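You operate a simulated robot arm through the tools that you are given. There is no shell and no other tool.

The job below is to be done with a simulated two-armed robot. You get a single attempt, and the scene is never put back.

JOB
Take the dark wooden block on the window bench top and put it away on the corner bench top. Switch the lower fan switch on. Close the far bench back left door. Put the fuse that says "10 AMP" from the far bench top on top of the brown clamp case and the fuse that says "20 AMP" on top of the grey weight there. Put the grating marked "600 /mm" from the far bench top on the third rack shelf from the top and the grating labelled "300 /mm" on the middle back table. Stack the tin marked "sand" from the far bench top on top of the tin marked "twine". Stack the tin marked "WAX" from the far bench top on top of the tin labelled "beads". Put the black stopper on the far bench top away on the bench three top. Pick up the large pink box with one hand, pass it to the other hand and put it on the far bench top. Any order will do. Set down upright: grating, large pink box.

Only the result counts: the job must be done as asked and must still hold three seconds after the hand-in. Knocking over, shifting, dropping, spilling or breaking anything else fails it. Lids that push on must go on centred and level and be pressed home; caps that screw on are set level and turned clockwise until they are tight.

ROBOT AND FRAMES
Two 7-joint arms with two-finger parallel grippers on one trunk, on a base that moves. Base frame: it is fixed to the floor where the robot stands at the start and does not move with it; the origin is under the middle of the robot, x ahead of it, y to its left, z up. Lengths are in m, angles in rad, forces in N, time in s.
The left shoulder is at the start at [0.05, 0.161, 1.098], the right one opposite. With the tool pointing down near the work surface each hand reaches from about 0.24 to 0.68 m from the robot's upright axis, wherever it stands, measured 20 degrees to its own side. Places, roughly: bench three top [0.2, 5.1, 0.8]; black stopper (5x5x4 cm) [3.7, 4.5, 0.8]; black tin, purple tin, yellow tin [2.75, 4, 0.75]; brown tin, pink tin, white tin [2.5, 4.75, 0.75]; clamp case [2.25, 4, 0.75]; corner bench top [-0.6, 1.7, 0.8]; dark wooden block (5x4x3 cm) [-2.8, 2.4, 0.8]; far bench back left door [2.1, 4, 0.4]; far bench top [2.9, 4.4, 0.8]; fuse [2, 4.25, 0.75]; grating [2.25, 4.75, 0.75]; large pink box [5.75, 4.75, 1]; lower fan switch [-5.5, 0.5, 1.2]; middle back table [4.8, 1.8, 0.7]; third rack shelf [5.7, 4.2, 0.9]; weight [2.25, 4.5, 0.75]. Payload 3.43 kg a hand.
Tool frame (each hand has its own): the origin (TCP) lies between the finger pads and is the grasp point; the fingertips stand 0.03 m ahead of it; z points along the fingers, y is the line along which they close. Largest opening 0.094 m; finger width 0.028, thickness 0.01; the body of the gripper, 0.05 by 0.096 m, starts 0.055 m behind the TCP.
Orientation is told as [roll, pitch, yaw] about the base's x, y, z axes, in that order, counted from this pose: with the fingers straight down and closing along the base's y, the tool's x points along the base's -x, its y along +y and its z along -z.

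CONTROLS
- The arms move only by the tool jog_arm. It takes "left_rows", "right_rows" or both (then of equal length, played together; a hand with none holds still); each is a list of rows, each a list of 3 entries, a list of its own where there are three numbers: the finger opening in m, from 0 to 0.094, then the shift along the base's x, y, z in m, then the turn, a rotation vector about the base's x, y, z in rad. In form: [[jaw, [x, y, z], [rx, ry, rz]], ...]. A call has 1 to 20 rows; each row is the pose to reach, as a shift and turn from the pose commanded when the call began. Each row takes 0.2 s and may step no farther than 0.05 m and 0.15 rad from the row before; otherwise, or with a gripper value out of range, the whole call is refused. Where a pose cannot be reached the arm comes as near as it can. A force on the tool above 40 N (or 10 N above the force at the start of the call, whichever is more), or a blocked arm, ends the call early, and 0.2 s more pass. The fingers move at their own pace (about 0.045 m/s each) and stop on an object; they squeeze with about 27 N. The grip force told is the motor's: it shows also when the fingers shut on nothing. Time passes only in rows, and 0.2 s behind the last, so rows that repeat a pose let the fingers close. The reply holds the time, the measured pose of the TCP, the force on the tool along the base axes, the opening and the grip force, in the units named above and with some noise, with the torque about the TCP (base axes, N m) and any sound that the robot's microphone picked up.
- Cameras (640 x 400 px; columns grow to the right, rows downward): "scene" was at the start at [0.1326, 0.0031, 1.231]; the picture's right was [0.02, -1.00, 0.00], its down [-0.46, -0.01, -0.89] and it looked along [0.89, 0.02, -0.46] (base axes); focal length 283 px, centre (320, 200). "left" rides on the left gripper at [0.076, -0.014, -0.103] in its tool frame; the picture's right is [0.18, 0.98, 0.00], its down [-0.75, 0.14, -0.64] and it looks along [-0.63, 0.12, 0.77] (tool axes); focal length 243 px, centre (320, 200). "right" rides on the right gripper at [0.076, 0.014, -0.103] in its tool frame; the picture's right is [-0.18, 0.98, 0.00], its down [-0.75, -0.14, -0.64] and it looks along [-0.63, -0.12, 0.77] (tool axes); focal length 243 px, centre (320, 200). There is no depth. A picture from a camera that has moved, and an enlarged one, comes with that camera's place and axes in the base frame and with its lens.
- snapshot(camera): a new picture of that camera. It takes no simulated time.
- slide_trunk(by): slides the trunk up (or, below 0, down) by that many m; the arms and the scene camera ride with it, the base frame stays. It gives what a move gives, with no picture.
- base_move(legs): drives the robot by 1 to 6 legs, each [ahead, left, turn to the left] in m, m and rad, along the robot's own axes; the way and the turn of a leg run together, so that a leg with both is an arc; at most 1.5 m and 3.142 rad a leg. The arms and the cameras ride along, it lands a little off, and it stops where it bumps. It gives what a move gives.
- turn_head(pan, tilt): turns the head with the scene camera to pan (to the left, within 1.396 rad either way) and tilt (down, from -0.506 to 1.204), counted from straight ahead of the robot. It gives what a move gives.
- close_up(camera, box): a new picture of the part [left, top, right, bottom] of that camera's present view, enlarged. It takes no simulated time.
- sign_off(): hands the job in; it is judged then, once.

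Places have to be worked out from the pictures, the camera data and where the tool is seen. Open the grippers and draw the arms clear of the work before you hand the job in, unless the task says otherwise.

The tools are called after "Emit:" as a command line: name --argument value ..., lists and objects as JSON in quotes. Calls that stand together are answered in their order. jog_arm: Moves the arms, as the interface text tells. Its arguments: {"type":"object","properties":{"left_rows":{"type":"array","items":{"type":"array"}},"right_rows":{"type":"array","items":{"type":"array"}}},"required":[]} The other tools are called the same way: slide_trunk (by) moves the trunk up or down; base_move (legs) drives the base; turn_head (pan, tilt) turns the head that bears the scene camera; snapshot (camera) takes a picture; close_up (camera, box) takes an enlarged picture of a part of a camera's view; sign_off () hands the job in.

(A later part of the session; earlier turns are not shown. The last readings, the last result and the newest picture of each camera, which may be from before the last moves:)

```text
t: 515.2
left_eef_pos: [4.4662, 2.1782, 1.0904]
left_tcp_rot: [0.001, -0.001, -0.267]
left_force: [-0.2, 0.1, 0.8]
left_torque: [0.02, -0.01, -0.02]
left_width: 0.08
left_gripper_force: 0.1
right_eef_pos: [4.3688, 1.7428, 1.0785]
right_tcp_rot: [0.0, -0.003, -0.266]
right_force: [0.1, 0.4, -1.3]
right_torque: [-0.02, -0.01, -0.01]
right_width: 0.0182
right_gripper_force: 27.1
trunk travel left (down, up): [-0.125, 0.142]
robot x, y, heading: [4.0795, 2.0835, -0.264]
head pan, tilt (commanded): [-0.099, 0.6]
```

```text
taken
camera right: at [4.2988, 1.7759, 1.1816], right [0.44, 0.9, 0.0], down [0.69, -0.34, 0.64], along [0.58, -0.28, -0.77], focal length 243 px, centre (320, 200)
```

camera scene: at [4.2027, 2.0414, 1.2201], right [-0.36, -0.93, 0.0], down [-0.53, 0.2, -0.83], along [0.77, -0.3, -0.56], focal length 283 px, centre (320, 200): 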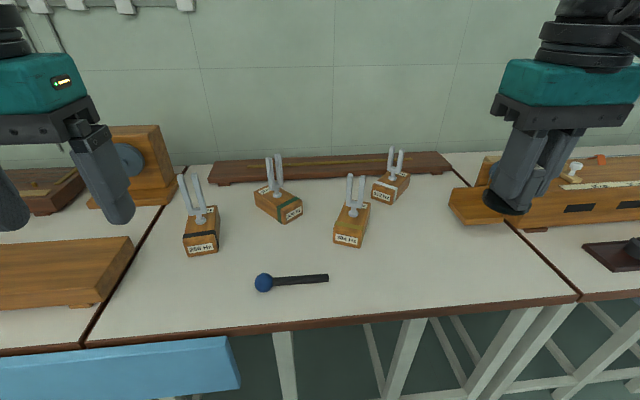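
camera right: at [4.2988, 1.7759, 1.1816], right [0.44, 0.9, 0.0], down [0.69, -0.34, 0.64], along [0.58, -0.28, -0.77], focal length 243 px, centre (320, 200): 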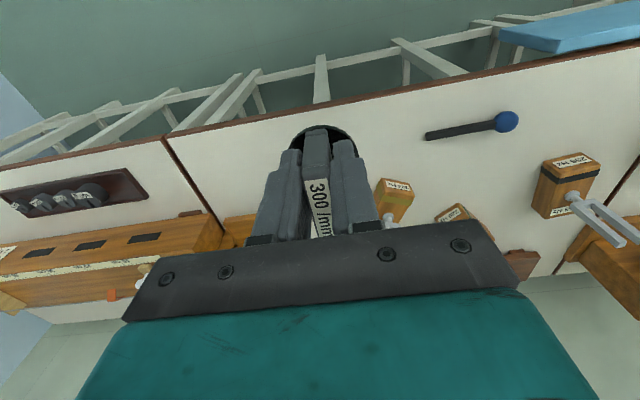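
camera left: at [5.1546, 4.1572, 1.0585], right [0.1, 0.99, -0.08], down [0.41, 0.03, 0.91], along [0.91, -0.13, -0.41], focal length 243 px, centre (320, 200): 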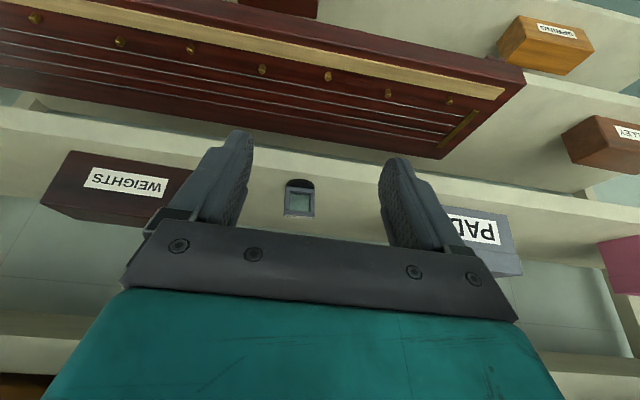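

I need the table height precisely; I zoom both cameras on the mallet and the block.

Emit:
close_up --camera "scene" --box '[240, 180, 440, 320]'

Emit:
close_up --camera "right" --box '[360, 90, 600, 230]'

```text
2.86 times, centred on (340, 250) of scene
camera zoom: at [4.2027, 2.0414, 1.2201], right [-0.36, -0.93, 0.0], down [-0.53, 0.2, -0.83], along [0.77, -0.3, -0.56], focal length 810 px, centre (263, 57)
```

zoom: 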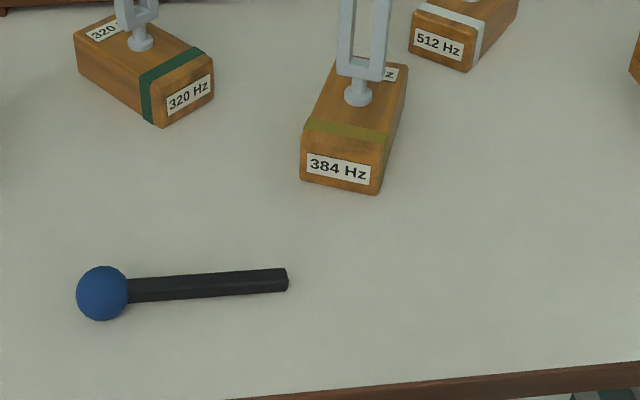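

```text
2.67 times, centred on (480, 160) of right
camera zoom: at [4.2988, 1.7759, 1.1816], right [0.44, 0.9, 0.0], down [0.69, -0.34, 0.64], along [0.58, -0.28, -0.77], focal length 647 px, centre (-107, 307)
```

zoom: 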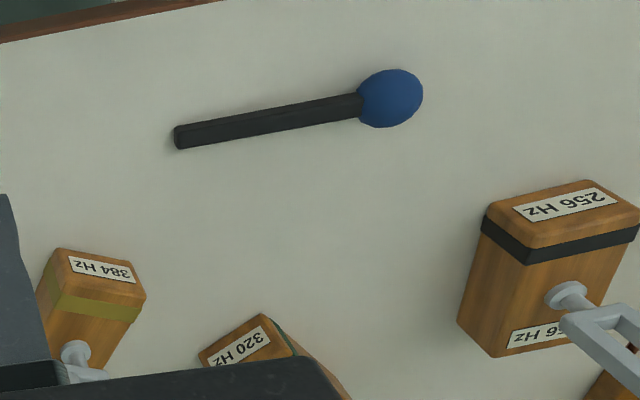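

Table top is z≈0.71. I move the right hand to (4.56, 1.735) and lower the 300 /mm grating toward it.

Emit:
jog_arm --right_rows '[[0, [0.0382, -0.0016, 0], [0, 0, 0]], [0, [0.0764, -0.0032, 0], [0, 0, 0]], [0, [0.1146, -0.0048, 0], [0, 0, 0]], [0, [0.1528, -0.0064, 0], [0, 0, 0]], [0, [0.191, -0.008, 0], [0, 0, 0]], [0, [0.191, -0.008, -0.045], [0, 0, 0]], [0, [0.191, -0.008, -0.09], [0, 0, 0]], [0, [0.191, -0.008, -0.135], [0, 0, 0]], [0, [0.191, -0.008, -0.18], [0, 0, 0]], [0, [0.191, -0.008, -0.225], [0, 0, 0]], [0, [0.191, -0.008, -0.265], [0, 0, 0]], [0, [0.191, -0.008, -0.295], [0, 0, 0]], [0, [0.191, -0.008, -0.305], [0, 0, 0]], [0, [0.191, -0.008, -0.305], [0, 0, 0]]]'

Emit:
snapshot --camera "scene"

Emit:
snapshot --camera "right"

```text
t: 518.2
left_eef_pos: [4.4679, 2.177, 1.0901]
left_tcp_rot: [-0.001, -0.002, -0.266]
left_force: [0.1, 0.5, -0.6]
left_torque: [-0.02, 0.0, 0.0]
left_width: 0.08
left_gripper_force: 0.0
right_eef_pos: [4.5611, 1.7345, 0.7739]
right_tcp_rot: [0.0, -0.002, -0.266]
right_force: [0.1, 0.3, -1.3]
right_torque: [-0.02, 0.03, 0.03]
right_width: 0.0177
right_gripper_force: 26.8
trunk travel left (down, up): [-0.125, 0.142]
robot x, y, heading: [4.0785, 2.0771, -0.269]
head pan, tilt (commanded): [-0.099, 0.6]
```

```text
taken
camera scene: at [4.2027, 2.0414, 1.2201], right [-0.36, -0.93, 0.0], down [-0.53, 0.2, -0.83], along [0.77, -0.3, -0.56], focal length 283 px, centre (320, 200)
```

scene: 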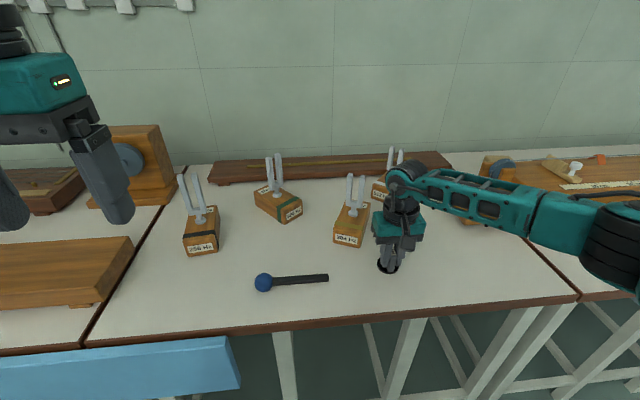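

```text
taken
camera right: at [4.4892, 1.7684, 0.8765], right [0.44, 0.9, 0.0], down [0.69, -0.34, 0.64], along [0.58, -0.28, -0.77], focal length 243 px, centre (320, 200)
```

right: 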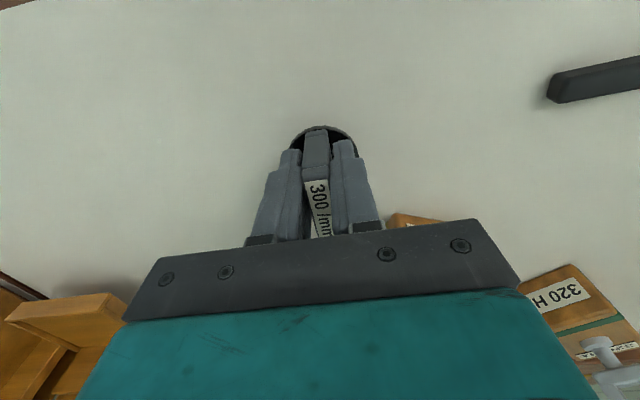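

I lower in small steps until the grating touches the table.

Emit:
jog_arm --right_rows '[[0, [0, 0, -0.006], [0, 0, 0]], [0, [0, 0, -0.01], [0, 0, 0]], [0, [0, 0, -0.013], [0, 0, 0]], [0, [0, 0, -0.015], [0, 0, 0]], [0, [0, 0, -0.015], [0, 0, 0]]]'

```text
t: 519.4
left_eef_pos: [4.4657, 2.1782, 1.0923]
left_tcp_rot: [-0.003, -0.005, -0.267]
left_force: [-0.6, -0.4, -0.7]
left_torque: [0.0, 0.01, 0.0]
left_width: 0.0802
left_gripper_force: 0.2
right_eef_pos: [4.5604, 1.7352, 0.7614]
right_tcp_rot: [0.001, -0.009, -0.265]
right_force: [0.0, -2.1, 23.6]
right_torque: [-0.19, -0.23, -0.03]
right_width: 0.0179
right_gripper_force: 27.0
trunk travel left (down, up): [-0.125, 0.142]
robot x, y, heading: [4.0798, 2.0801, -0.266]
head pan, tilt (commanded): [-0.099, 0.6]
```

Contact (24 N). I ease up 2 mm, release, and rise straight up.

Emit:
jog_arm --right_rows '[[0, [0, 0, 0.0022], [0, 0, 0]], [0.02, [0, 0, 0.0022], [0, 0, 0]], [0.045, [0, 0, 0.0022], [0, 0, 0]], [0.06, [0, 0, 0.0022], [0, 0, 0]], [0.06, [0, 0, 0.03], [0, 0, 0]], [0.06, [0, 0, 0.075], [0, 0, 0]], [0.06, [0, 0, 0.12], [0, 0, 0]], [0.06, [0, 0, 0.165], [0, 0, 0]], [0.06, [0, 0, 0.21], [0, 0, 0]], [0.06, [0, 0, 0.255], [0, 0, 0]], [0.06, [0, 0, 0.3], [0, 0, 0]], [0.06, [0, 0, 0.32], [0, 0, 0]], [0.06, [-0.045, 0.015, 0.32], [0, 0, 0]], [0.06, [-0.09, 0.03, 0.32], [0, 0, 0]], [0.06, [-0.135, 0.045, 0.32], [0, 0, 0]], [0.06, [-0.175, 0.06, 0.32], [0, 0, 0]]]'

Emit:
snapshot --camera "scene"

```text
t: 522.8
left_eef_pos: [4.4665, 2.1773, 1.0909]
left_tcp_rot: [-0.001, -0.001, -0.265]
left_force: [-0.4, 0.5, -0.5]
left_torque: [0.02, 0.02, 0.04]
left_width: 0.0799
left_gripper_force: 0.1
right_eef_pos: [4.3842, 1.7938, 1.0783]
right_tcp_rot: [-0.001, -0.002, -0.269]
right_force: [0.0, 0.1, -0.1]
right_torque: [0.0, 0.03, -0.02]
right_width: 0.06
right_gripper_force: 0.1
trunk travel left (down, up): [-0.125, 0.142]
robot x, y, heading: [4.0837, 2.0823, -0.267]
head pan, tilt (commanded): [-0.099, 0.6]
```

```text
taken
camera scene: at [4.2024, 2.0414, 1.2202], right [-0.36, -0.93, 0.0], down [-0.53, 0.2, -0.83], along [0.77, -0.3, -0.56], focal length 283 px, centre (320, 200)
```

scene: 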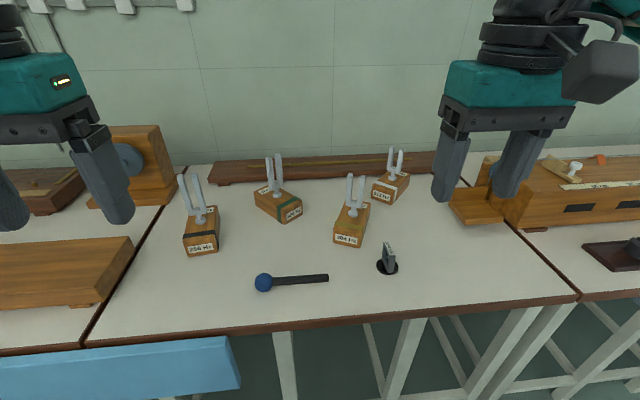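

The 300 /mm grating stands on the middle table. Now the pink LAMPS box: back to the rack's left end.

Emit:
base_move --legs '[[-0.2, 0, 0], [0, 1.5, 0], [0, 1.4, 0]]'

Emit:
turn_head --pan 0.0 --tilt 0.3

Emit:
snapshot --camera "scene"

```text
t: 549.3
left_eef_pos: [5.0802, 5.0092, 1.0906]
left_tcp_rot: [0.0, -0.003, -0.293]
left_force: [0.5, 0.2, 0.1]
left_torque: [-0.05, -0.02, -0.02]
left_width: 0.0798
left_gripper_force: 0.0
right_eef_pos: [4.9891, 4.6273, 1.0797]
right_tcp_rot: [0.0, -0.001, -0.291]
right_force: [-0.2, -0.5, -0.8]
right_torque: [-0.04, 0.02, -0.01]
right_width: 0.0601
right_gripper_force: 0.0
trunk travel left (down, up): [-0.125, 0.142]
robot x, y, heading: [4.6909, 4.9266, -0.293]
head pan, tilt (commanded): [-0.099, 0.6]
```

```text
t: 550.1
left_eef_pos: [5.0796, 5.0088, 1.091]
left_tcp_rot: [-0.002, -0.003, -0.292]
left_force: [-0.9, -1.0, 0.1]
left_torque: [0.01, 0.03, -0.01]
left_width: 0.0802
left_gripper_force: 0.1
right_eef_pos: [4.9902, 4.6276, 1.0778]
right_tcp_rot: [0.002, -0.001, -0.292]
right_force: [0.5, 0.8, 0.2]
right_torque: [-0.04, -0.01, 0.0]
right_width: 0.0602
right_gripper_force: 0.0
trunk travel left (down, up): [-0.125, 0.142]
robot x, y, heading: [4.6936, 4.9242, -0.293]
head pan, tilt (commanded): [0.0, 0.3]
```

```text
taken
camera scene: at [4.8208, 4.8859, 1.2475], right [-0.29, -0.96, 0.0], down [-0.28, 0.08, -0.96], along [0.92, -0.27, -0.3], focal length 283 px, centre (320, 200)
```

scene: 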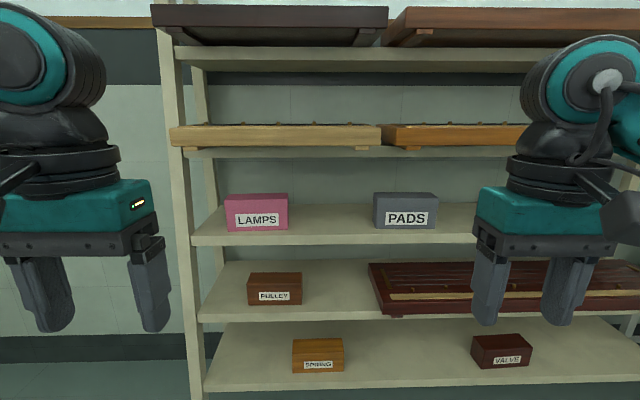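

Emit:
close_up --camera "scene" --box '[190, 170, 330, 260]'

Emit:
snapshot --camera "left"

```text
4.44 times, centred on (260, 215) of scene
camera zoom: at [4.8208, 4.8859, 1.2475], right [-0.29, -0.96, 0.0], down [-0.28, 0.08, -0.96], along [0.92, -0.27, -0.3], focal length 1259 px, centre (587, 133)
```

zoom: 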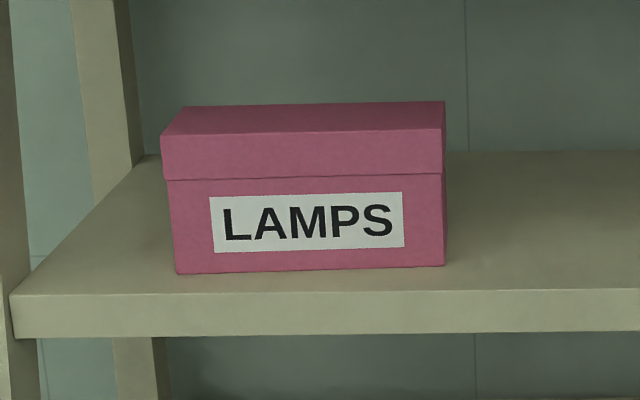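

```text
taken
camera left: at [5.0026, 5.0184, 1.1928], right [0.11, 0.99, 0.0], down [0.76, -0.08, 0.64], along [0.64, -0.07, -0.77], focal length 243 px, centre (320, 200)
```

left: 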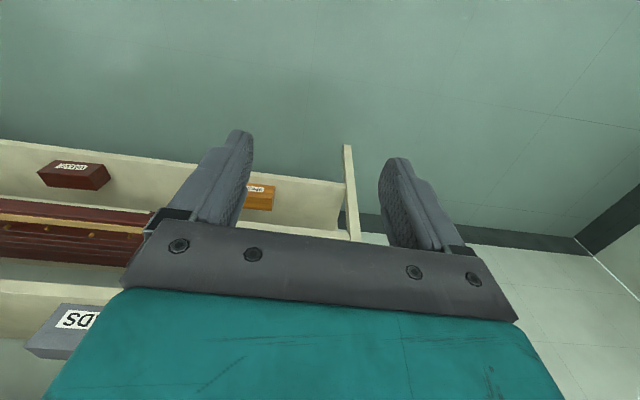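

The LAMPS box measures ≈0.20 × 0.079 × 0.108 m, so it must be gripped across its depth. I'll reach in from its right side with the right hand pointing left and down. First I yaw the right hand +1.636 rad, then tilt it.

Emit:
jog_arm --right_rows '[[0.094, [0, 0, 0], [0, 0, 0.1487]], [0.094, [0, 0, 0], [0, 0, 0.2974]], [0.094, [0, 0, 0], [0, 0, 0.4461]], [0.094, [0, 0, 0], [0, 0, 0.5948]], [0.094, [0, 0, 0], [0, 0, 0.7435]], [0.094, [0, 0, 0], [0, 0, 0.8922]], [0.094, [0, 0, 0], [0, 0, 1.0409]], [0.094, [0, 0, 0], [0, 0, 1.1896]], [0.094, [0, 0, 0], [0, 0, 1.3383]], [0.094, [0, 0, 0], [0, 0, 1.487]], [0.094, [0, 0, 0], [0, 0, 1.636]], [0.094, [0, 0, 0], [0, 0, 1.636]]]'

Emit:
snapshot --camera "scene"

```text
t: 552.7
left_eef_pos: [5.0798, 5.0092, 1.0903]
left_tcp_rot: [0.0, -0.001, -0.293]
left_force: [0.2, 0.3, -0.1]
left_torque: [0.01, -0.03, -0.01]
left_width: 0.08
left_gripper_force: 0.0
right_eef_pos: [4.9151, 4.7226, 1.0655]
right_tcp_rot: [0.002, -0.003, 1.346]
right_force: [0.0, -1.1, 0.2]
right_torque: [0.04, -0.01, 0.01]
right_width: 0.0941
right_gripper_force: 0.1
right hand out of reach, approached as far as the arm can: row 8, 9, 10, 11, 12
trunk travel left (down, up): [-0.125, 0.142]
robot x, y, heading: [4.6887, 4.9255, -0.288]
head pan, tilt (commanded): [0.0, 0.3]
```

```text
taken
camera scene: at [4.8208, 4.8859, 1.2476], right [-0.29, -0.96, 0.0], down [-0.28, 0.08, -0.96], along [0.92, -0.27, -0.3], focal length 283 px, centre (320, 200)
```

scene: 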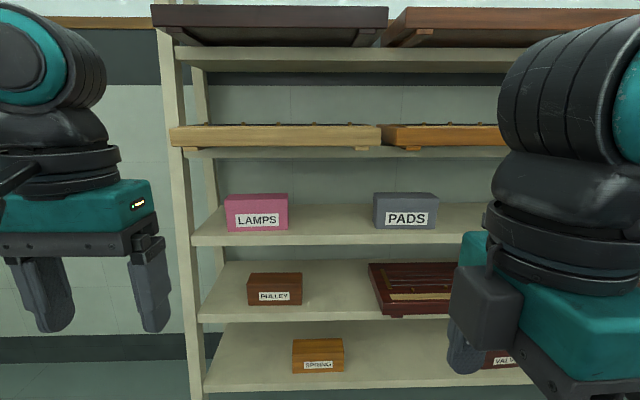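

The yaw is reached but close to the body. I now tilt by ~0.96 rad (fingers pointing left-down) while extending the hand forward.

Emit:
jog_arm --right_rows '[[0.094, [0.0245, -0.0164, -0.0081], [0.1169, -0.027, 0]], [0.094, [0.0491, -0.0327, -0.0163], [0.2339, -0.0539, 0]], [0.094, [0.0736, -0.0491, -0.0244], [0.3508, -0.0809, 0]], [0.094, [0.0981, -0.0655, -0.0325], [0.4677, -0.1079, 0]], [0.094, [0.1226, -0.0818, -0.0406], [0.5846, -0.1348, 0]], [0.094, [0.1472, -0.0982, -0.0488], [0.7016, -0.1618, 0]], [0.094, [0.1717, -0.1145, -0.0569], [0.8185, -0.1887, 0]], [0.094, [0.1962, -0.1309, -0.065], [0.9354, -0.2157, 0]], [0.094, [0.1962, -0.1309, -0.065], [0.9354, -0.2157, 0]]]'

Emit:
snapshot --camera "scene"

Emit:
snapshot --camera "right"

```text
t: 554.7
left_eef_pos: [5.0808, 5.0085, 1.0909]
left_tcp_rot: [-0.001, -0.002, -0.293]
left_force: [-0.4, -0.2, -0.1]
left_torque: [0.04, -0.02, 0.01]
left_width: 0.0801
left_gripper_force: 0.0
right_eef_pos: [4.928, 4.7395, 1.1401]
right_tcp_rot: [0.0, -0.96, 1.345]
right_force: [0.1, 0.4, -0.1]
right_torque: [0.01, -0.01, 0.01]
right_width: 0.0938
right_gripper_force: 0.0
right hand out of reach, approached as far as the arm can: row 1, 2, 3, 4, 5, 6, 7, 8, 9
trunk travel left (down, up): [-0.125, 0.142]
robot x, y, heading: [4.6938, 4.92, -0.29]
head pan, tilt (commanded): [0.0, 0.3]
```

```text
taken
camera scene: at [4.8208, 4.886, 1.2476], right [-0.29, -0.96, 0.0], down [-0.28, 0.08, -0.96], along [0.92, -0.27, -0.3], focal length 283 px, centre (320, 200)
```

scene: 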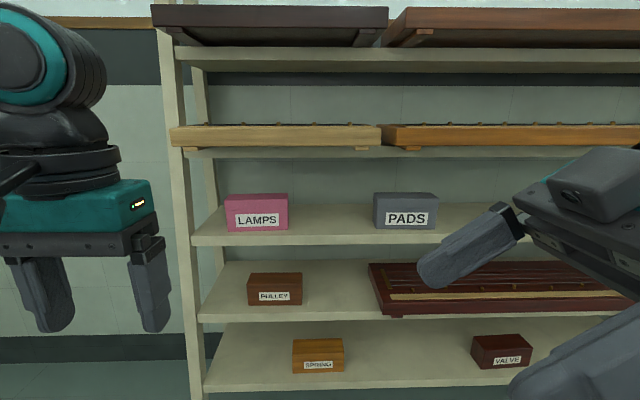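

```text
taken
camera right: at [4.8854, 4.6173, 1.1368], right [-0.93, 0.32, 0.15], down [0.12, -0.13, 0.99], along [0.34, 0.94, 0.08], focal length 243 px, centre (320, 200)
```

right: 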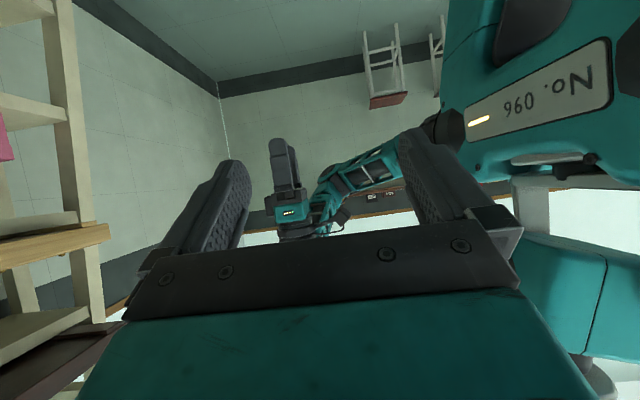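

Pointing the tool sideways isn't reachable far enough out. New plan: turn the box on the shelf by pushing its left end back, then grip it from the front. First I undo the right hand's tilt and yaw.

Emit:
jog_arm --right_rows '[[0.06, [0, 0, 0], [-0.1169, 0.027, 0]], [0.06, [0, 0, 0], [-0.2339, 0.0539, 0]], [0.06, [0, 0, 0], [-0.3508, 0.0809, 0]], [0.06, [0, 0, 0], [-0.4677, 0.1079, 0]], [0.06, [0, 0, 0], [-0.5846, 0.1348, 0]], [0.06, [0, 0, 0], [-0.7016, 0.1618, 0]], [0.06, [0, 0, 0], [-0.8185, 0.1887, 0]], [0.06, [0, 0, 0], [-0.9354, 0.2157, 0]]]'

Emit:
jog_arm --right_rows '[[0.06, [0.005, -0.01, -0.005], [0, 0, -0.1487]], [0.06, [0.01, -0.02, -0.01], [0, 0, -0.2974]], [0.06, [0.016, -0.03, -0.015], [0, 0, -0.4461]], [0.06, [0.022, -0.04, -0.02], [0, 0, -0.5948]], [0.06, [0.028, -0.05, -0.025], [0, 0, -0.7435]], [0.06, [0.034, -0.06, -0.03], [0, 0, -0.8922]], [0.06, [0.04, -0.07, -0.035], [0, 0, -1.0409]], [0.06, [0.046, -0.08, -0.04], [0, 0, -1.1896]], [0.06, [0.052, -0.09, -0.045], [0, 0, -1.3383]], [0.06, [0.058, -0.1, -0.05], [0, 0, -1.487]], [0.06, [0.0632, -0.1066, -0.06], [0, 0, -1.636]], [0.06, [0.0632, -0.1066, -0.06], [0, 0, -1.636]]]'

Emit:
snapshot --camera "scene"

```text
t: 556.5
left_eef_pos: [5.0809, 5.009, 1.09]
left_tcp_rot: [0.0, -0.002, -0.292]
left_force: [0.2, 0.3, 0.3]
left_torque: [-0.01, -0.04, 0.02]
left_width: 0.0797
left_gripper_force: 0.1
right_eef_pos: [4.9216, 4.7477, 1.1376]
right_tcp_rot: [-0.001, -0.001, 1.344]
right_force: [-0.7, 0.1, -0.1]
right_torque: [0.0, -0.01, 0.02]
right_width: 0.0599
right_gripper_force: 0.0
right hand out of reach, approached as far as the arm can: row 7, 8
trunk travel left (down, up): [-0.125, 0.142]
robot x, y, heading: [4.6919, 4.92, -0.292]
head pan, tilt (commanded): [0.0, 0.3]
```

```text
t: 559.1
left_eef_pos: [5.0805, 5.009, 1.0911]
left_tcp_rot: [-0.002, -0.001, -0.292]
left_force: [1.2, 0.0, 0.3]
left_torque: [0.02, 0.05, 0.02]
left_width: 0.0803
left_gripper_force: 0.1
right_eef_pos: [4.988, 4.6416, 1.075]
right_tcp_rot: [0.002, -0.001, -0.293]
right_force: [0.3, 0.4, 0.0]
right_torque: [-0.01, 0.03, 0.02]
right_width: 0.0599
right_gripper_force: 0.0
trunk travel left (down, up): [-0.125, 0.142]
robot x, y, heading: [4.693, 4.9246, -0.291]
head pan, tilt (commanded): [0.0, 0.3]
```

```text
taken
camera scene: at [4.8208, 4.886, 1.2476], right [-0.29, -0.96, 0.0], down [-0.28, 0.08, -0.96], along [0.92, -0.27, -0.3], focal length 283 px, centre (320, 200)
```

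scene: 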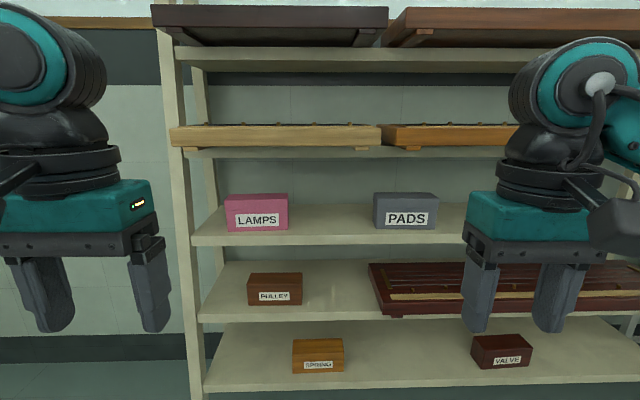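

I pitch the left hand forward ~60° with closed fingers, at z≈0.98.

Emit:
jog_arm --left_rows '[[0, [0.0102, -0.0031, -0.0138], [-0.0375, -0.1254, 0]], [0, [0.0204, -0.0061, -0.0275], [-0.075, -0.2508, 0]], [0, [0.0305, -0.0092, -0.0413], [-0.1125, -0.3761, 0]], [0, [0.0407, -0.0122, -0.055], [-0.15, -0.5015, 0]], [0, [0.0509, -0.0153, -0.0688], [-0.1875, -0.6269, 0]], [0, [0.0611, -0.0183, -0.0825], [-0.225, -0.7523, 0]], [0, [0.0712, -0.0214, -0.0963], [-0.2625, -0.8776, 0]], [0, [0.0814, -0.0244, -0.11], [-0.3, -1.003, 0]], [0, [0.0814, -0.0244, -0.11], [-0.3, -1.003, 0]]]'

Emit:
base_move --legs '[[0.42, 0.09, 0.02]]'

Emit:
snapshot --camera "scene"

Emit:
snapshot --camera "left"

```text
t: 561.1
left_eef_pos: [5.1631, 4.9827, 0.9805]
left_tcp_rot: [0.0, -1.048, -0.29]
left_force: [0.0, -0.2, -0.5]
left_torque: [0.01, 0.01, 0.02]
left_width: 0.0
left_gripper_force: 27.2
right_eef_pos: [4.9871, 4.6406, 1.0755]
right_tcp_rot: [0.0, -0.002, -0.292]
right_force: [0.4, -0.4, 0.5]
right_torque: [0.05, -0.05, -0.03]
right_width: 0.0599
right_gripper_force: 0.0
trunk travel left (down, up): [-0.125, 0.142]
robot x, y, heading: [4.6942, 4.9271, -0.29]
head pan, tilt (commanded): [0.0, 0.3]
```

```text
t: 563.8
left_eef_pos: [5.5909, 4.9634, 0.9799]
left_tcp_rot: [-0.001, -1.047, -0.268]
left_force: [-0.1, 0.3, 0.1]
left_torque: [0.02, -0.02, 0.02]
left_width: 0.0
left_gripper_force: 26.8
right_eef_pos: [5.4205, 4.6171, 1.0761]
right_tcp_rot: [-0.001, 0.0, -0.272]
right_force: [-0.5, 0.1, 1.0]
right_torque: [0.01, -0.02, -0.03]
right_width: 0.0599
right_gripper_force: 0.0
trunk travel left (down, up): [-0.125, 0.142]
robot x, y, heading: [5.1209, 4.8934, -0.268]
head pan, tilt (commanded): [0.0, 0.3]
```

```text
taken
camera scene: at [5.2496, 4.8587, 1.2475], right [-0.27, -0.96, 0.0], down [-0.29, 0.08, -0.96], along [0.92, -0.25, -0.3], focal length 283 px, centre (320, 200)
```

scene: 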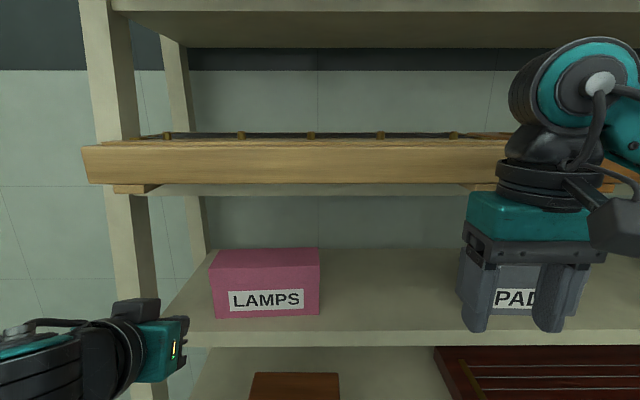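

```text
taken
camera left: at [5.4638, 4.985, 0.9652], right [0.17, 0.97, -0.16], down [-0.14, 0.18, 0.97], along [0.98, -0.15, 0.16], focal length 243 px, centre (320, 200)
```

left: 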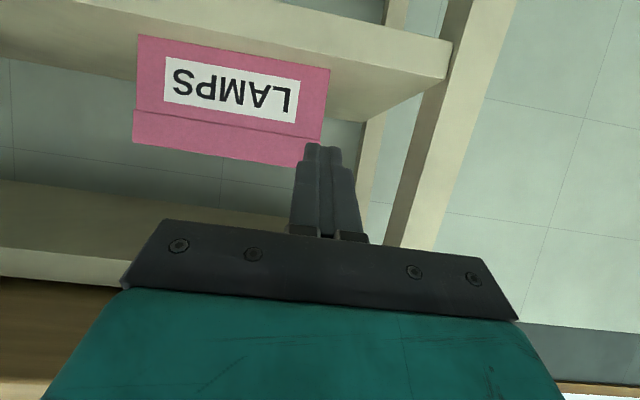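

The left fingertips are level with the box's left end. I drive ahead 0.1 m and lower the tips to z≈0.905, just in front of the box's left end.

Emit:
base_move --legs '[[0.09, 0, 0]]'

Emit:
jog_arm --left_rows '[[0, [-0.0012, -0.0045, -0.03], [0, 0, 0]], [0, [-0.0024, -0.009, -0.06], [0, 0, 0]]]'

Emit:
snapshot --camera "scene"

Emit:
snapshot --camera "left"

```text
t: 564.9
left_eef_pos: [5.6645, 4.9425, 0.9799]
left_tcp_rot: [0.0, -1.049, -0.271]
left_force: [0.6, 0.0, -0.8]
left_torque: [-0.01, 0.03, 0.02]
left_width: 0.0
left_gripper_force: 27.4
right_eef_pos: [5.4894, 4.5971, 1.0759]
right_tcp_rot: [-0.006, 0.005, -0.261]
right_force: [-0.7, 1.2, -1.0]
right_torque: [-0.01, -0.08, -0.01]
right_width: 0.0602
right_gripper_force: 0.1
trunk travel left (down, up): [-0.125, 0.142]
robot x, y, heading: [5.1969, 4.8736, -0.274]
head pan, tilt (commanded): [0.0, 0.3]
stopped in leg 1: the force on the tool passed its limit at 80 N (the readings are from after the stop); the commanded pose is now the measured one
```

```text
t: 565.5
left_eef_pos: [5.6635, 4.9336, 0.9197]
left_tcp_rot: [0.002, -1.049, -0.272]
left_force: [0.3, -0.6, 0.4]
left_torque: [-0.01, 0.04, -0.01]
left_width: 0.0
left_gripper_force: 27.4
right_eef_pos: [5.4906, 4.5979, 1.0768]
right_tcp_rot: [-0.005, 0.005, -0.262]
right_force: [-1.4, -0.2, -0.2]
right_torque: [-0.05, -0.1, -0.01]
right_width: 0.06
right_gripper_force: 0.1
trunk travel left (down, up): [-0.125, 0.142]
robot x, y, heading: [5.1943, 4.8714, -0.27]
head pan, tilt (commanded): [0.0, 0.3]
```

```text
taken
camera scene: at [5.3238, 4.8382, 1.2476], right [-0.27, -0.96, 0.0], down [-0.28, 0.08, -0.96], along [0.92, -0.25, -0.3], focal length 283 px, centre (320, 200)
```

scene: 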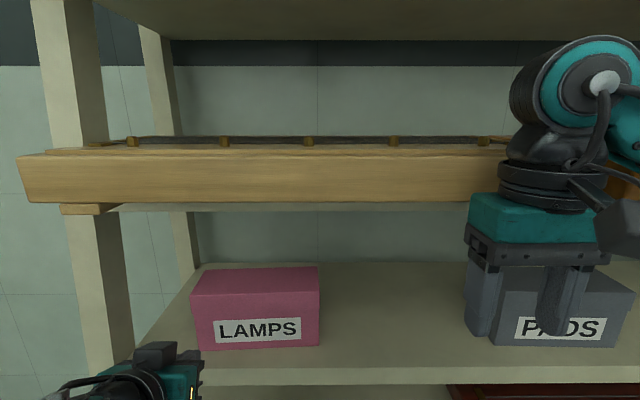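

```text
taken
camera left: at [5.5367, 4.9557, 0.9048], right [0.17, 0.97, -0.16], down [-0.14, 0.18, 0.97], along [0.98, -0.15, 0.16], focal length 243 px, centre (320, 200)
```

left: 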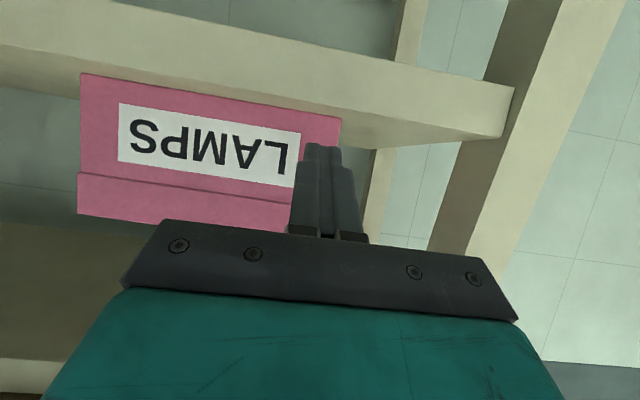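

The base stopped early with 80 N on a tool – the right wrist seems to have touched the board protruding from shelf 2. I pull the right hand back at once and inspect the board.

Emit:
jog_arm --right_rows '[[0.06, [-0.0385, 0.0107, 0], [0, 0, 0]], [0.06, [-0.077, 0.0213, 0], [0, 0, 0]], [0.06, [-0.1, 0.028, -0.03], [0.004, -0.006, -0.009]]]'

Emit:
turn_head --pan -0.3 --tilt 0.1

Emit:
snapshot --camera "scene"

```text
t: 566.3
left_eef_pos: [5.6643, 4.9328, 0.9198]
left_tcp_rot: [0.0, -1.045, -0.271]
left_force: [-0.1, 0.4, 0.4]
left_torque: [-0.01, 0.0, 0.0]
left_width: 0.0
left_gripper_force: 27.1
right_eef_pos: [5.3897, 4.6257, 1.0465]
right_tcp_rot: [0.001, 0.001, -0.273]
right_force: [0.7, 0.8, 0.8]
right_torque: [0.04, 0.04, 0.0]
right_width: 0.0598
right_gripper_force: 0.1
trunk travel left (down, up): [-0.125, 0.142]
robot x, y, heading: [5.1979, 4.8737, -0.263]
head pan, tilt (commanded): [0.0, 0.3]
```

```text
t: 567.1
left_eef_pos: [5.663, 4.9335, 0.9196]
left_tcp_rot: [0.0, -1.048, -0.272]
left_force: [-0.7, -0.3, -0.6]
left_torque: [0.0, 0.02, 0.03]
left_width: 0.0
left_gripper_force: 27.0
right_eef_pos: [5.3908, 4.6249, 1.0465]
right_tcp_rot: [0.0, 0.002, -0.27]
right_force: [-0.3, -1.4, -0.2]
right_torque: [-0.01, 0.02, 0.01]
right_width: 0.06
right_gripper_force: 0.1
trunk travel left (down, up): [-0.125, 0.142]
robot x, y, heading: [5.1908, 4.8692, -0.274]
head pan, tilt (commanded): [-0.3, 0.099]
```

```text
taken
camera scene: at [5.3115, 4.8134, 1.2662], right [-0.54, -0.84, 0.0], down [-0.08, 0.05, -0.99], along [0.84, -0.54, -0.1], focal length 283 px, centre (320, 200)
```

scene: 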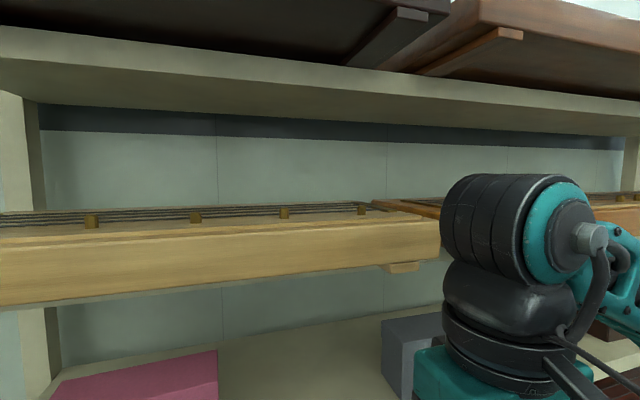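

I back off to my earlier viewpoint so I can compare the boards with the earlier picture.

Emit:
base_move --legs '[[-0.5, -0.09, -0.02]]'

Emit:
turn_head --pan 0.0 --tilt 0.3

Emit:
snapshot --camera "scene"

Emit:
close_up --camera "scene" --box '[330, 110, 450, 170]'

```text
t: 570.1
left_eef_pos: [5.155, 4.9786, 0.9205]
left_tcp_rot: [0.0, -1.046, -0.293]
left_force: [0.2, 0.1, 0.0]
left_torque: [0.0, 0.03, -0.01]
left_width: 0.0
left_gripper_force: 27.0
right_eef_pos: [4.8767, 4.6747, 1.0463]
right_tcp_rot: [0.0, 0.002, -0.295]
right_force: [0.0, 0.7, -1.2]
right_torque: [0.0, -0.01, 0.01]
right_width: 0.0601
right_gripper_force: 0.0
trunk travel left (down, up): [-0.125, 0.142]
robot x, y, heading: [4.6865, 4.9285, -0.29]
head pan, tilt (commanded): [-0.3, 0.099]
```

```text
t: 570.9
left_eef_pos: [5.155, 4.977, 0.92]
left_tcp_rot: [0.001, -1.046, -0.292]
left_force: [0.4, 0.3, -0.4]
left_torque: [0.04, 0.0, 0.0]
left_width: 0.0
left_gripper_force: 26.5
right_eef_pos: [4.8753, 4.6742, 1.046]
right_tcp_rot: [-0.001, 0.001, -0.293]
right_force: [0.3, -0.7, 0.1]
right_torque: [0.01, 0.02, 0.01]
right_width: 0.0602
right_gripper_force: 0.0
trunk travel left (down, up): [-0.125, 0.142]
robot x, y, heading: [4.6817, 4.9288, -0.29]
head pan, tilt (commanded): [0.0, 0.3]
```

```text
taken
camera scene: at [4.8136, 4.8891, 1.2476], right [-0.29, -0.96, 0.0], down [-0.28, 0.09, -0.96], along [0.91, -0.28, -0.3], focal length 283 px, centre (320, 200)
```

scene: 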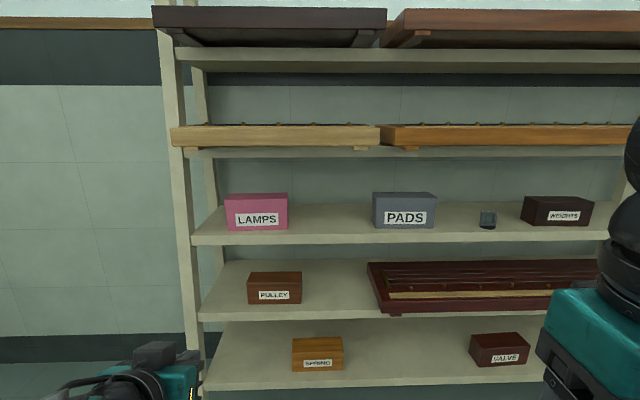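

```text
5.33 times, centred on (390, 140) of scene
camera zoom: at [4.8136, 4.8891, 1.2476], right [-0.29, -0.96, 0.0], down [-0.28, 0.09, -0.96], along [0.91, -0.28, -0.3], focal length 1511 px, centre (-53, 520)
```

zoom: 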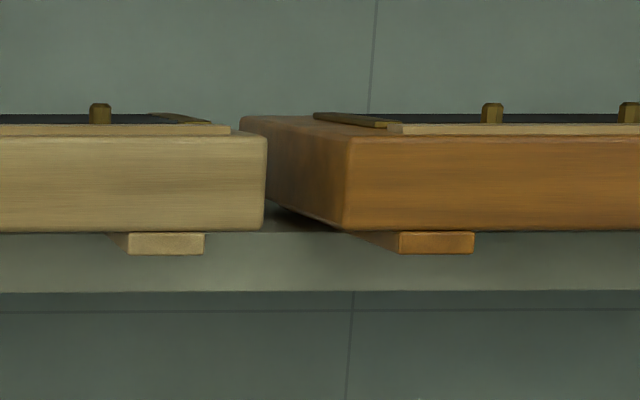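

The two boards still line up at their feet, so nothing visibly moved; but they protrude to u≈7.24, so I must keep wrists below them. I return, keeping the right hand drawn back, and stop a little earlier.

Emit:
base_move --legs '[[0.3, 0.09, 0.02], [0.16, 0, 0]]'

Emit:
snapshot --camera "left"

Emit:
snapshot --camera "scene"

```text
t: 574.0
left_eef_pos: [5.6217, 4.9447, 0.9188]
left_tcp_rot: [0.0, -1.045, -0.273]
left_force: [0.6, 0.0, -1.8]
left_torque: [0.04, 0.0, 0.02]
left_width: 0.0
left_gripper_force: 27.0
right_eef_pos: [5.3478, 4.6365, 1.0454]
right_tcp_rot: [0.001, 0.001, -0.275]
right_force: [0.4, -0.2, 0.9]
right_torque: [0.03, 0.02, -0.01]
right_width: 0.0602
right_gripper_force: 0.0
trunk travel left (down, up): [-0.125, 0.142]
robot x, y, heading: [5.1544, 4.883, -0.274]
head pan, tilt (commanded): [0.0, 0.3]
```

```text
taken
camera left: at [5.4961, 4.9663, 0.9047], right [0.18, 0.97, -0.16], down [-0.13, 0.18, 0.97], along [0.97, -0.15, 0.16], focal length 243 px, centre (320, 200)
```

left: 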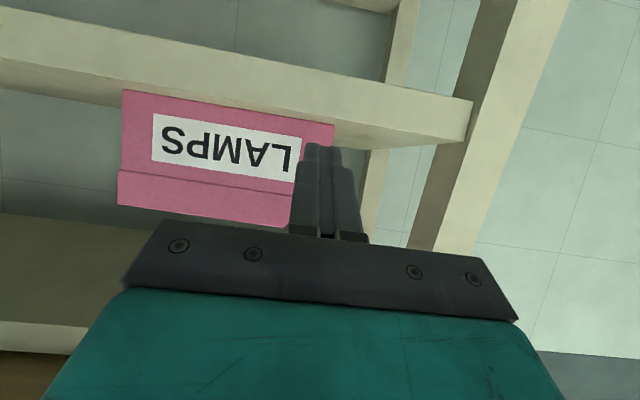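

```text
taken
camera scene: at [5.2831, 4.8496, 1.2475], right [-0.27, -0.96, 0.0], down [-0.29, 0.08, -0.96], along [0.92, -0.26, -0.3], focal length 283 px, centre (320, 200)
```

scene: 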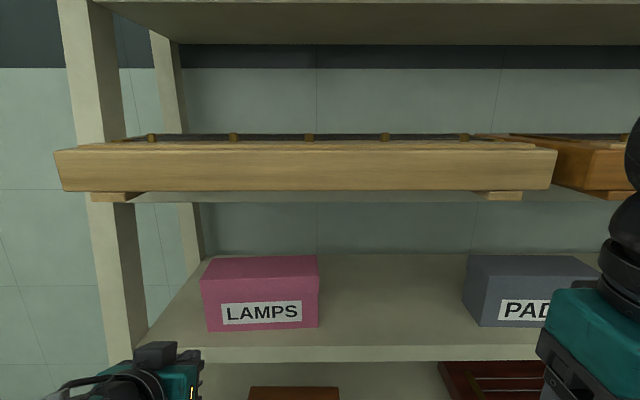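

The left tips are in line with the box's left end (v≈5.385). I push forward gently to start rotating the box, first ~6 cm beyond contact.

Emit:
jog_arm --left_rows '[[0, [0.0433, -0.0122, 0], [0, 0, 0]], [0, [0.077, -0.0216, 0], [0, 0, 0]], [0, [0.0915, -0.0257, 0], [0, 0, 0]], [0, [0.106, -0.0297, 0], [0, 0, 0]], [0, [0.1205, -0.0336, 0], [0, 0, 0]], [0, [0.1359, -0.037, 0], [0, 0, 0]]]'

Emit:
snapshot --camera "scene"

Emit:
snapshot --camera "left"

```text
t: 575.4
left_eef_pos: [5.7588, 4.9073, 0.9181]
left_tcp_rot: [0.002, -1.047, -0.275]
left_force: [-0.1, -0.1, 0.4]
left_torque: [-0.02, -0.03, 0.04]
left_width: 0.0
left_gripper_force: 26.8
right_eef_pos: [5.3489, 4.6371, 1.046]
right_tcp_rot: [0.001, 0.001, -0.274]
right_force: [0.6, 0.0, 0.5]
right_torque: [0.0, 0.02, -0.03]
right_width: 0.06
right_gripper_force: 0.0
trunk travel left (down, up): [-0.125, 0.142]
robot x, y, heading: [5.1508, 4.8884, -0.275]
head pan, tilt (commanded): [0.0, 0.3]
```

```text
taken
camera scene: at [5.2827, 4.8496, 1.2476], right [-0.27, -0.96, 0.0], down [-0.28, 0.08, -0.96], along [0.92, -0.26, -0.3], focal length 283 px, centre (320, 200)
```

scene: 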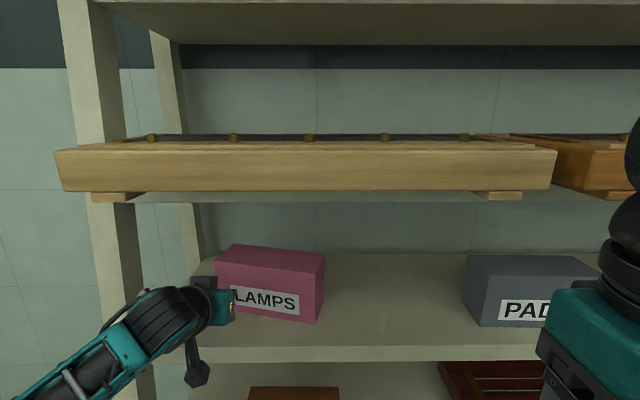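

```text
taken
camera left: at [5.6323, 4.9294, 0.9046], right [0.18, 0.97, -0.16], down [-0.13, 0.18, 0.97], along [0.97, -0.15, 0.16], focal length 243 px, centre (320, 200)
```

left: 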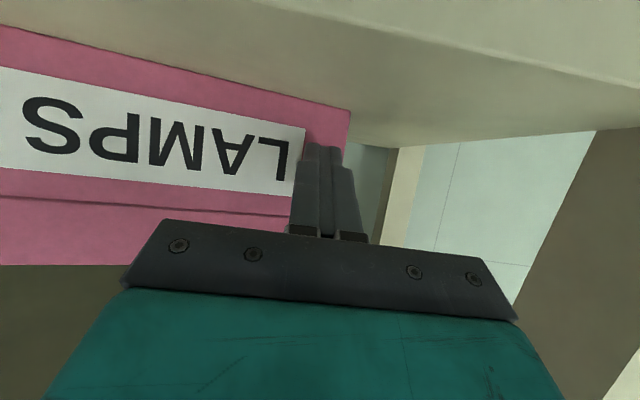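

The box is turning as intended with little force. I continue along the arc.

Emit:
jog_arm --left_rows '[[0, [0.022, -0.0038, 0], [0, 0, 0]], [0, [0.0378, -0.0103, 0], [0, 0, 0]], [0, [0.0519, -0.0205, 0], [0, 0, 0]], [0, [0.0629, -0.0319, 0], [0, 0, 0]], [0, [0.0758, -0.0458, 0], [0, 0, 0]]]'

Emit:
snapshot --camera "scene"

Emit:
snapshot --camera "left"

```text
t: 576.6
left_eef_pos: [5.834, 4.8616, 0.9203]
left_tcp_rot: [0.002, -1.046, -0.275]
left_force: [0.5, -0.1, -0.3]
left_torque: [-0.05, -0.01, 0.0]
left_width: 0.0
left_gripper_force: 27.1
right_eef_pos: [5.3485, 4.6358, 1.0464]
right_tcp_rot: [-0.002, 0.001, -0.274]
right_force: [-0.2, 0.2, -1.3]
right_torque: [0.0, 0.02, 0.0]
right_width: 0.0597
right_gripper_force: 0.0
trunk travel left (down, up): [-0.125, 0.142]
robot x, y, heading: [5.1558, 4.8829, -0.275]
head pan, tilt (commanded): [0.0, 0.3]
```

```text
taken
camera scene: at [5.2828, 4.8495, 1.2476], right [-0.27, -0.96, 0.0], down [-0.28, 0.08, -0.96], along [0.92, -0.26, -0.3], focal length 283 px, centre (320, 200)
```

scene: 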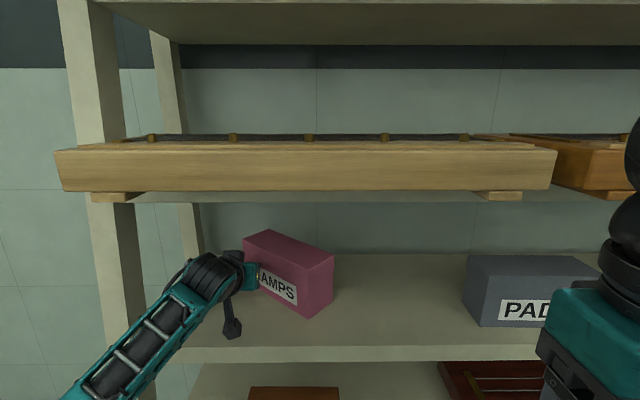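

```text
taken
camera left: at [5.708, 4.8836, 0.9054], right [0.18, 0.97, -0.16], down [-0.13, 0.18, 0.97], along [0.97, -0.15, 0.16], focal length 243 px, centre (320, 200)
```

left: 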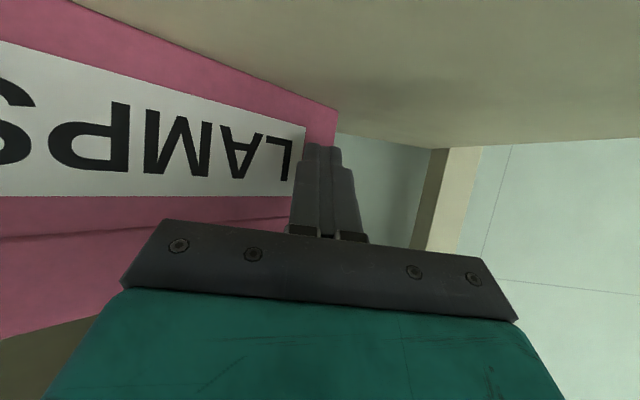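

The box is now turned about 45°, its near end pointing toward my right. I withdraw the left hand straight back.

Emit:
jog_arm --left_rows '[[0, [-0.0358, 0.0212, 0], [0, 0, 0]], [0, [-0.0743, 0.032, 0], [0, 0, 0]], [0, [-0.1128, 0.0428, 0], [0, 0, 0]], [0, [-0.1513, 0.0536, 0.01], [0, 0, 0]], [0, [-0.1898, 0.0644, 0.02], [0, 0, 0]], [0, [-0.2283, 0.0752, 0.03], [0, 0, 0]], [0, [-0.2668, 0.086, 0.04], [0, 0, 0]], [0, [-0.3053, 0.0968, 0.05], [0, 0, 0]]]'

Emit:
snapshot --camera "scene"

Emit:
close_up --camera "scene" --box '[190, 210, 390, 360]'

```text
t: 578.4
left_eef_pos: [5.5898, 4.9036, 0.9572]
left_tcp_rot: [0.005, -1.048, -0.278]
left_force: [0.7, -0.9, -0.3]
left_torque: [0.03, -0.02, -0.01]
left_width: 0.0
left_gripper_force: 26.5
left hand out of reach, approached as far as the arm can: row 6, 7, 8
right_eef_pos: [5.3479, 4.6349, 1.0455]
right_tcp_rot: [0.004, 0.001, -0.274]
right_force: [0.9, 0.5, 0.2]
right_torque: [0.0, 0.01, -0.01]
right_width: 0.06
right_gripper_force: 0.0
trunk travel left (down, up): [-0.125, 0.142]
robot x, y, heading: [5.1518, 4.8834, -0.277]
head pan, tilt (commanded): [0.0, 0.3]
```

```text
taken
camera scene: at [5.2825, 4.8487, 1.2476], right [-0.27, -0.96, 0.0], down [-0.28, 0.08, -0.96], along [0.92, -0.26, -0.3], focal length 283 px, centre (320, 200)
```

scene: 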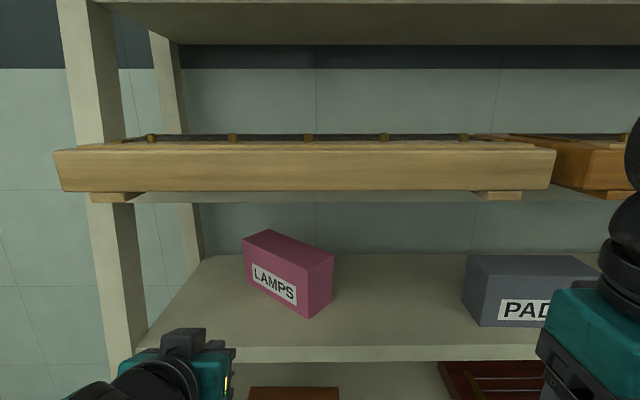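

```text
2.67 times, centred on (290, 285) of scene
camera zoom: at [5.2825, 4.8487, 1.2476], right [-0.27, -0.96, 0.0], down [-0.28, 0.08, -0.96], along [0.92, -0.26, -0.3], focal length 756 px, centre (400, -27)
```

zoom: 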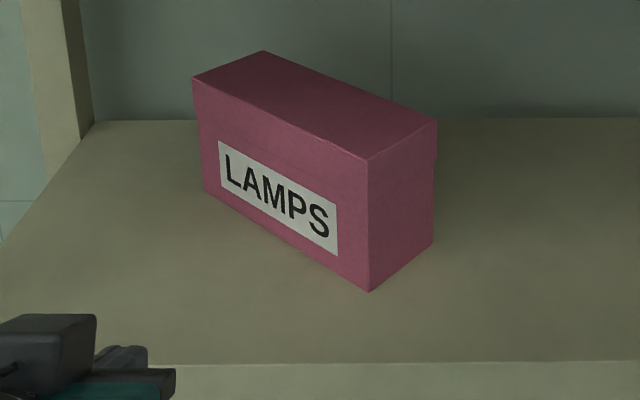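

The box is measured: near-end centre (5.743, 4.715), length direction 34° in base, body 0.193×0.074. I back off, turn 0.377 left, and re-level the left hand while orienting the right hand.

Emit:
base_move --legs '[[-0.4, 0, 0], [0, 0, 0.377]]'

Emit:
jog_arm --left_rows '[[0.05, [0, 0, 0.01], [-0.0131, 0.1303, 0]], [0.07, [0, 0, 0.02], [-0.0261, 0.2607, 0]], [0.094, [0, 0, 0.035], [-0.0392, 0.391, 0]], [0.094, [0, 0, 0.05], [-0.0523, 0.5214, 0]], [0.094, [0, 0, 0.07], [-0.0653, 0.6517, 0]], [0.094, [0, 0, 0.09], [-0.0784, 0.782, 0]], [0.094, [0, 0, 0.11], [-0.0915, 0.9124, 0]], [0.094, [0, 0, 0.135], [-0.1046, 1.0427, 0]]]' --right_rows '[[0.094, [0.02, 0.002, -0.003], [0, 0, 0.0618]], [0.094, [0.04, 0.004, -0.006], [0, 0, 0.1236]], [0.094, [0.06, 0.006, -0.009], [0, 0, 0.1854]], [0.094, [0.08, 0.008, -0.012], [0, 0, 0.2473]], [0.094, [0.11, 0.011, -0.015], [0, 0, 0.3091]], [0.094, [0.14, 0.014, -0.018], [0, 0, 0.3709]], [0.094, [0.17, 0.017, -0.021], [0, 0, 0.4327]], [0.094, [0.2, 0.02, -0.025], [0, 0, 0.4945]]]'

Emit:
snapshot --camera "scene"

```text
t: 582.1
left_eef_pos: [5.1656, 5.1746, 0.9565]
left_tcp_rot: [0.002, -1.046, 0.107]
left_force: [0.0, 0.0, 0.2]
left_torque: [0.0, 0.0, -0.02]
left_width: 0.0
left_gripper_force: 26.6
right_eef_pos: [5.0437, 4.835, 1.0457]
right_tcp_rot: [0.0, 0.002, 0.107]
right_force: [-0.3, 0.2, -0.1]
right_torque: [-0.02, -0.03, 0.01]
right_width: 0.0601
right_gripper_force: 0.0
trunk travel left (down, up): [-0.125, 0.142]
robot x, y, heading: [4.7673, 4.9934, 0.113]
head pan, tilt (commanded): [0.0, 0.3]
```

```text
t: 582.8
left_eef_pos: [5.1767, 5.2354, 0.9519]
left_tcp_rot: [0.286, -0.701, 0.006]
left_force: [-1.2, 0.1, 0.1]
left_torque: [0.03, -0.02, 0.0]
left_width: 0.063
left_gripper_force: 0.1
left hand out of reach, approached as far as the arm can: row 3
right_eef_pos: [5.0951, 4.8401, 1.0365]
right_tcp_rot: [0.0, 0.001, 0.266]
right_force: [-0.5, -0.4, -0.3]
right_torque: [0.04, -0.01, -0.03]
right_width: 0.0939
right_gripper_force: 0.0
trunk travel left (down, up): [-0.125, 0.142]
robot x, y, heading: [4.7685, 4.9933, 0.113]
head pan, tilt (commanded): [0.0, 0.3]
stopped in row 3 (left hand): the arm was blocked; the commanded pose is now the measured one
```

```text
taken
camera scene: at [4.9026, 5.0065, 1.2476], right [0.11, -0.99, 0.0], down [-0.29, -0.03, -0.96], along [0.95, 0.1, -0.3], focal length 283 px, centre (320, 200)
```

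scene: 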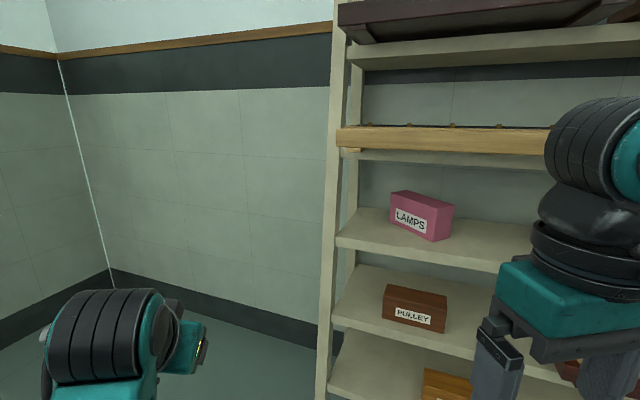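

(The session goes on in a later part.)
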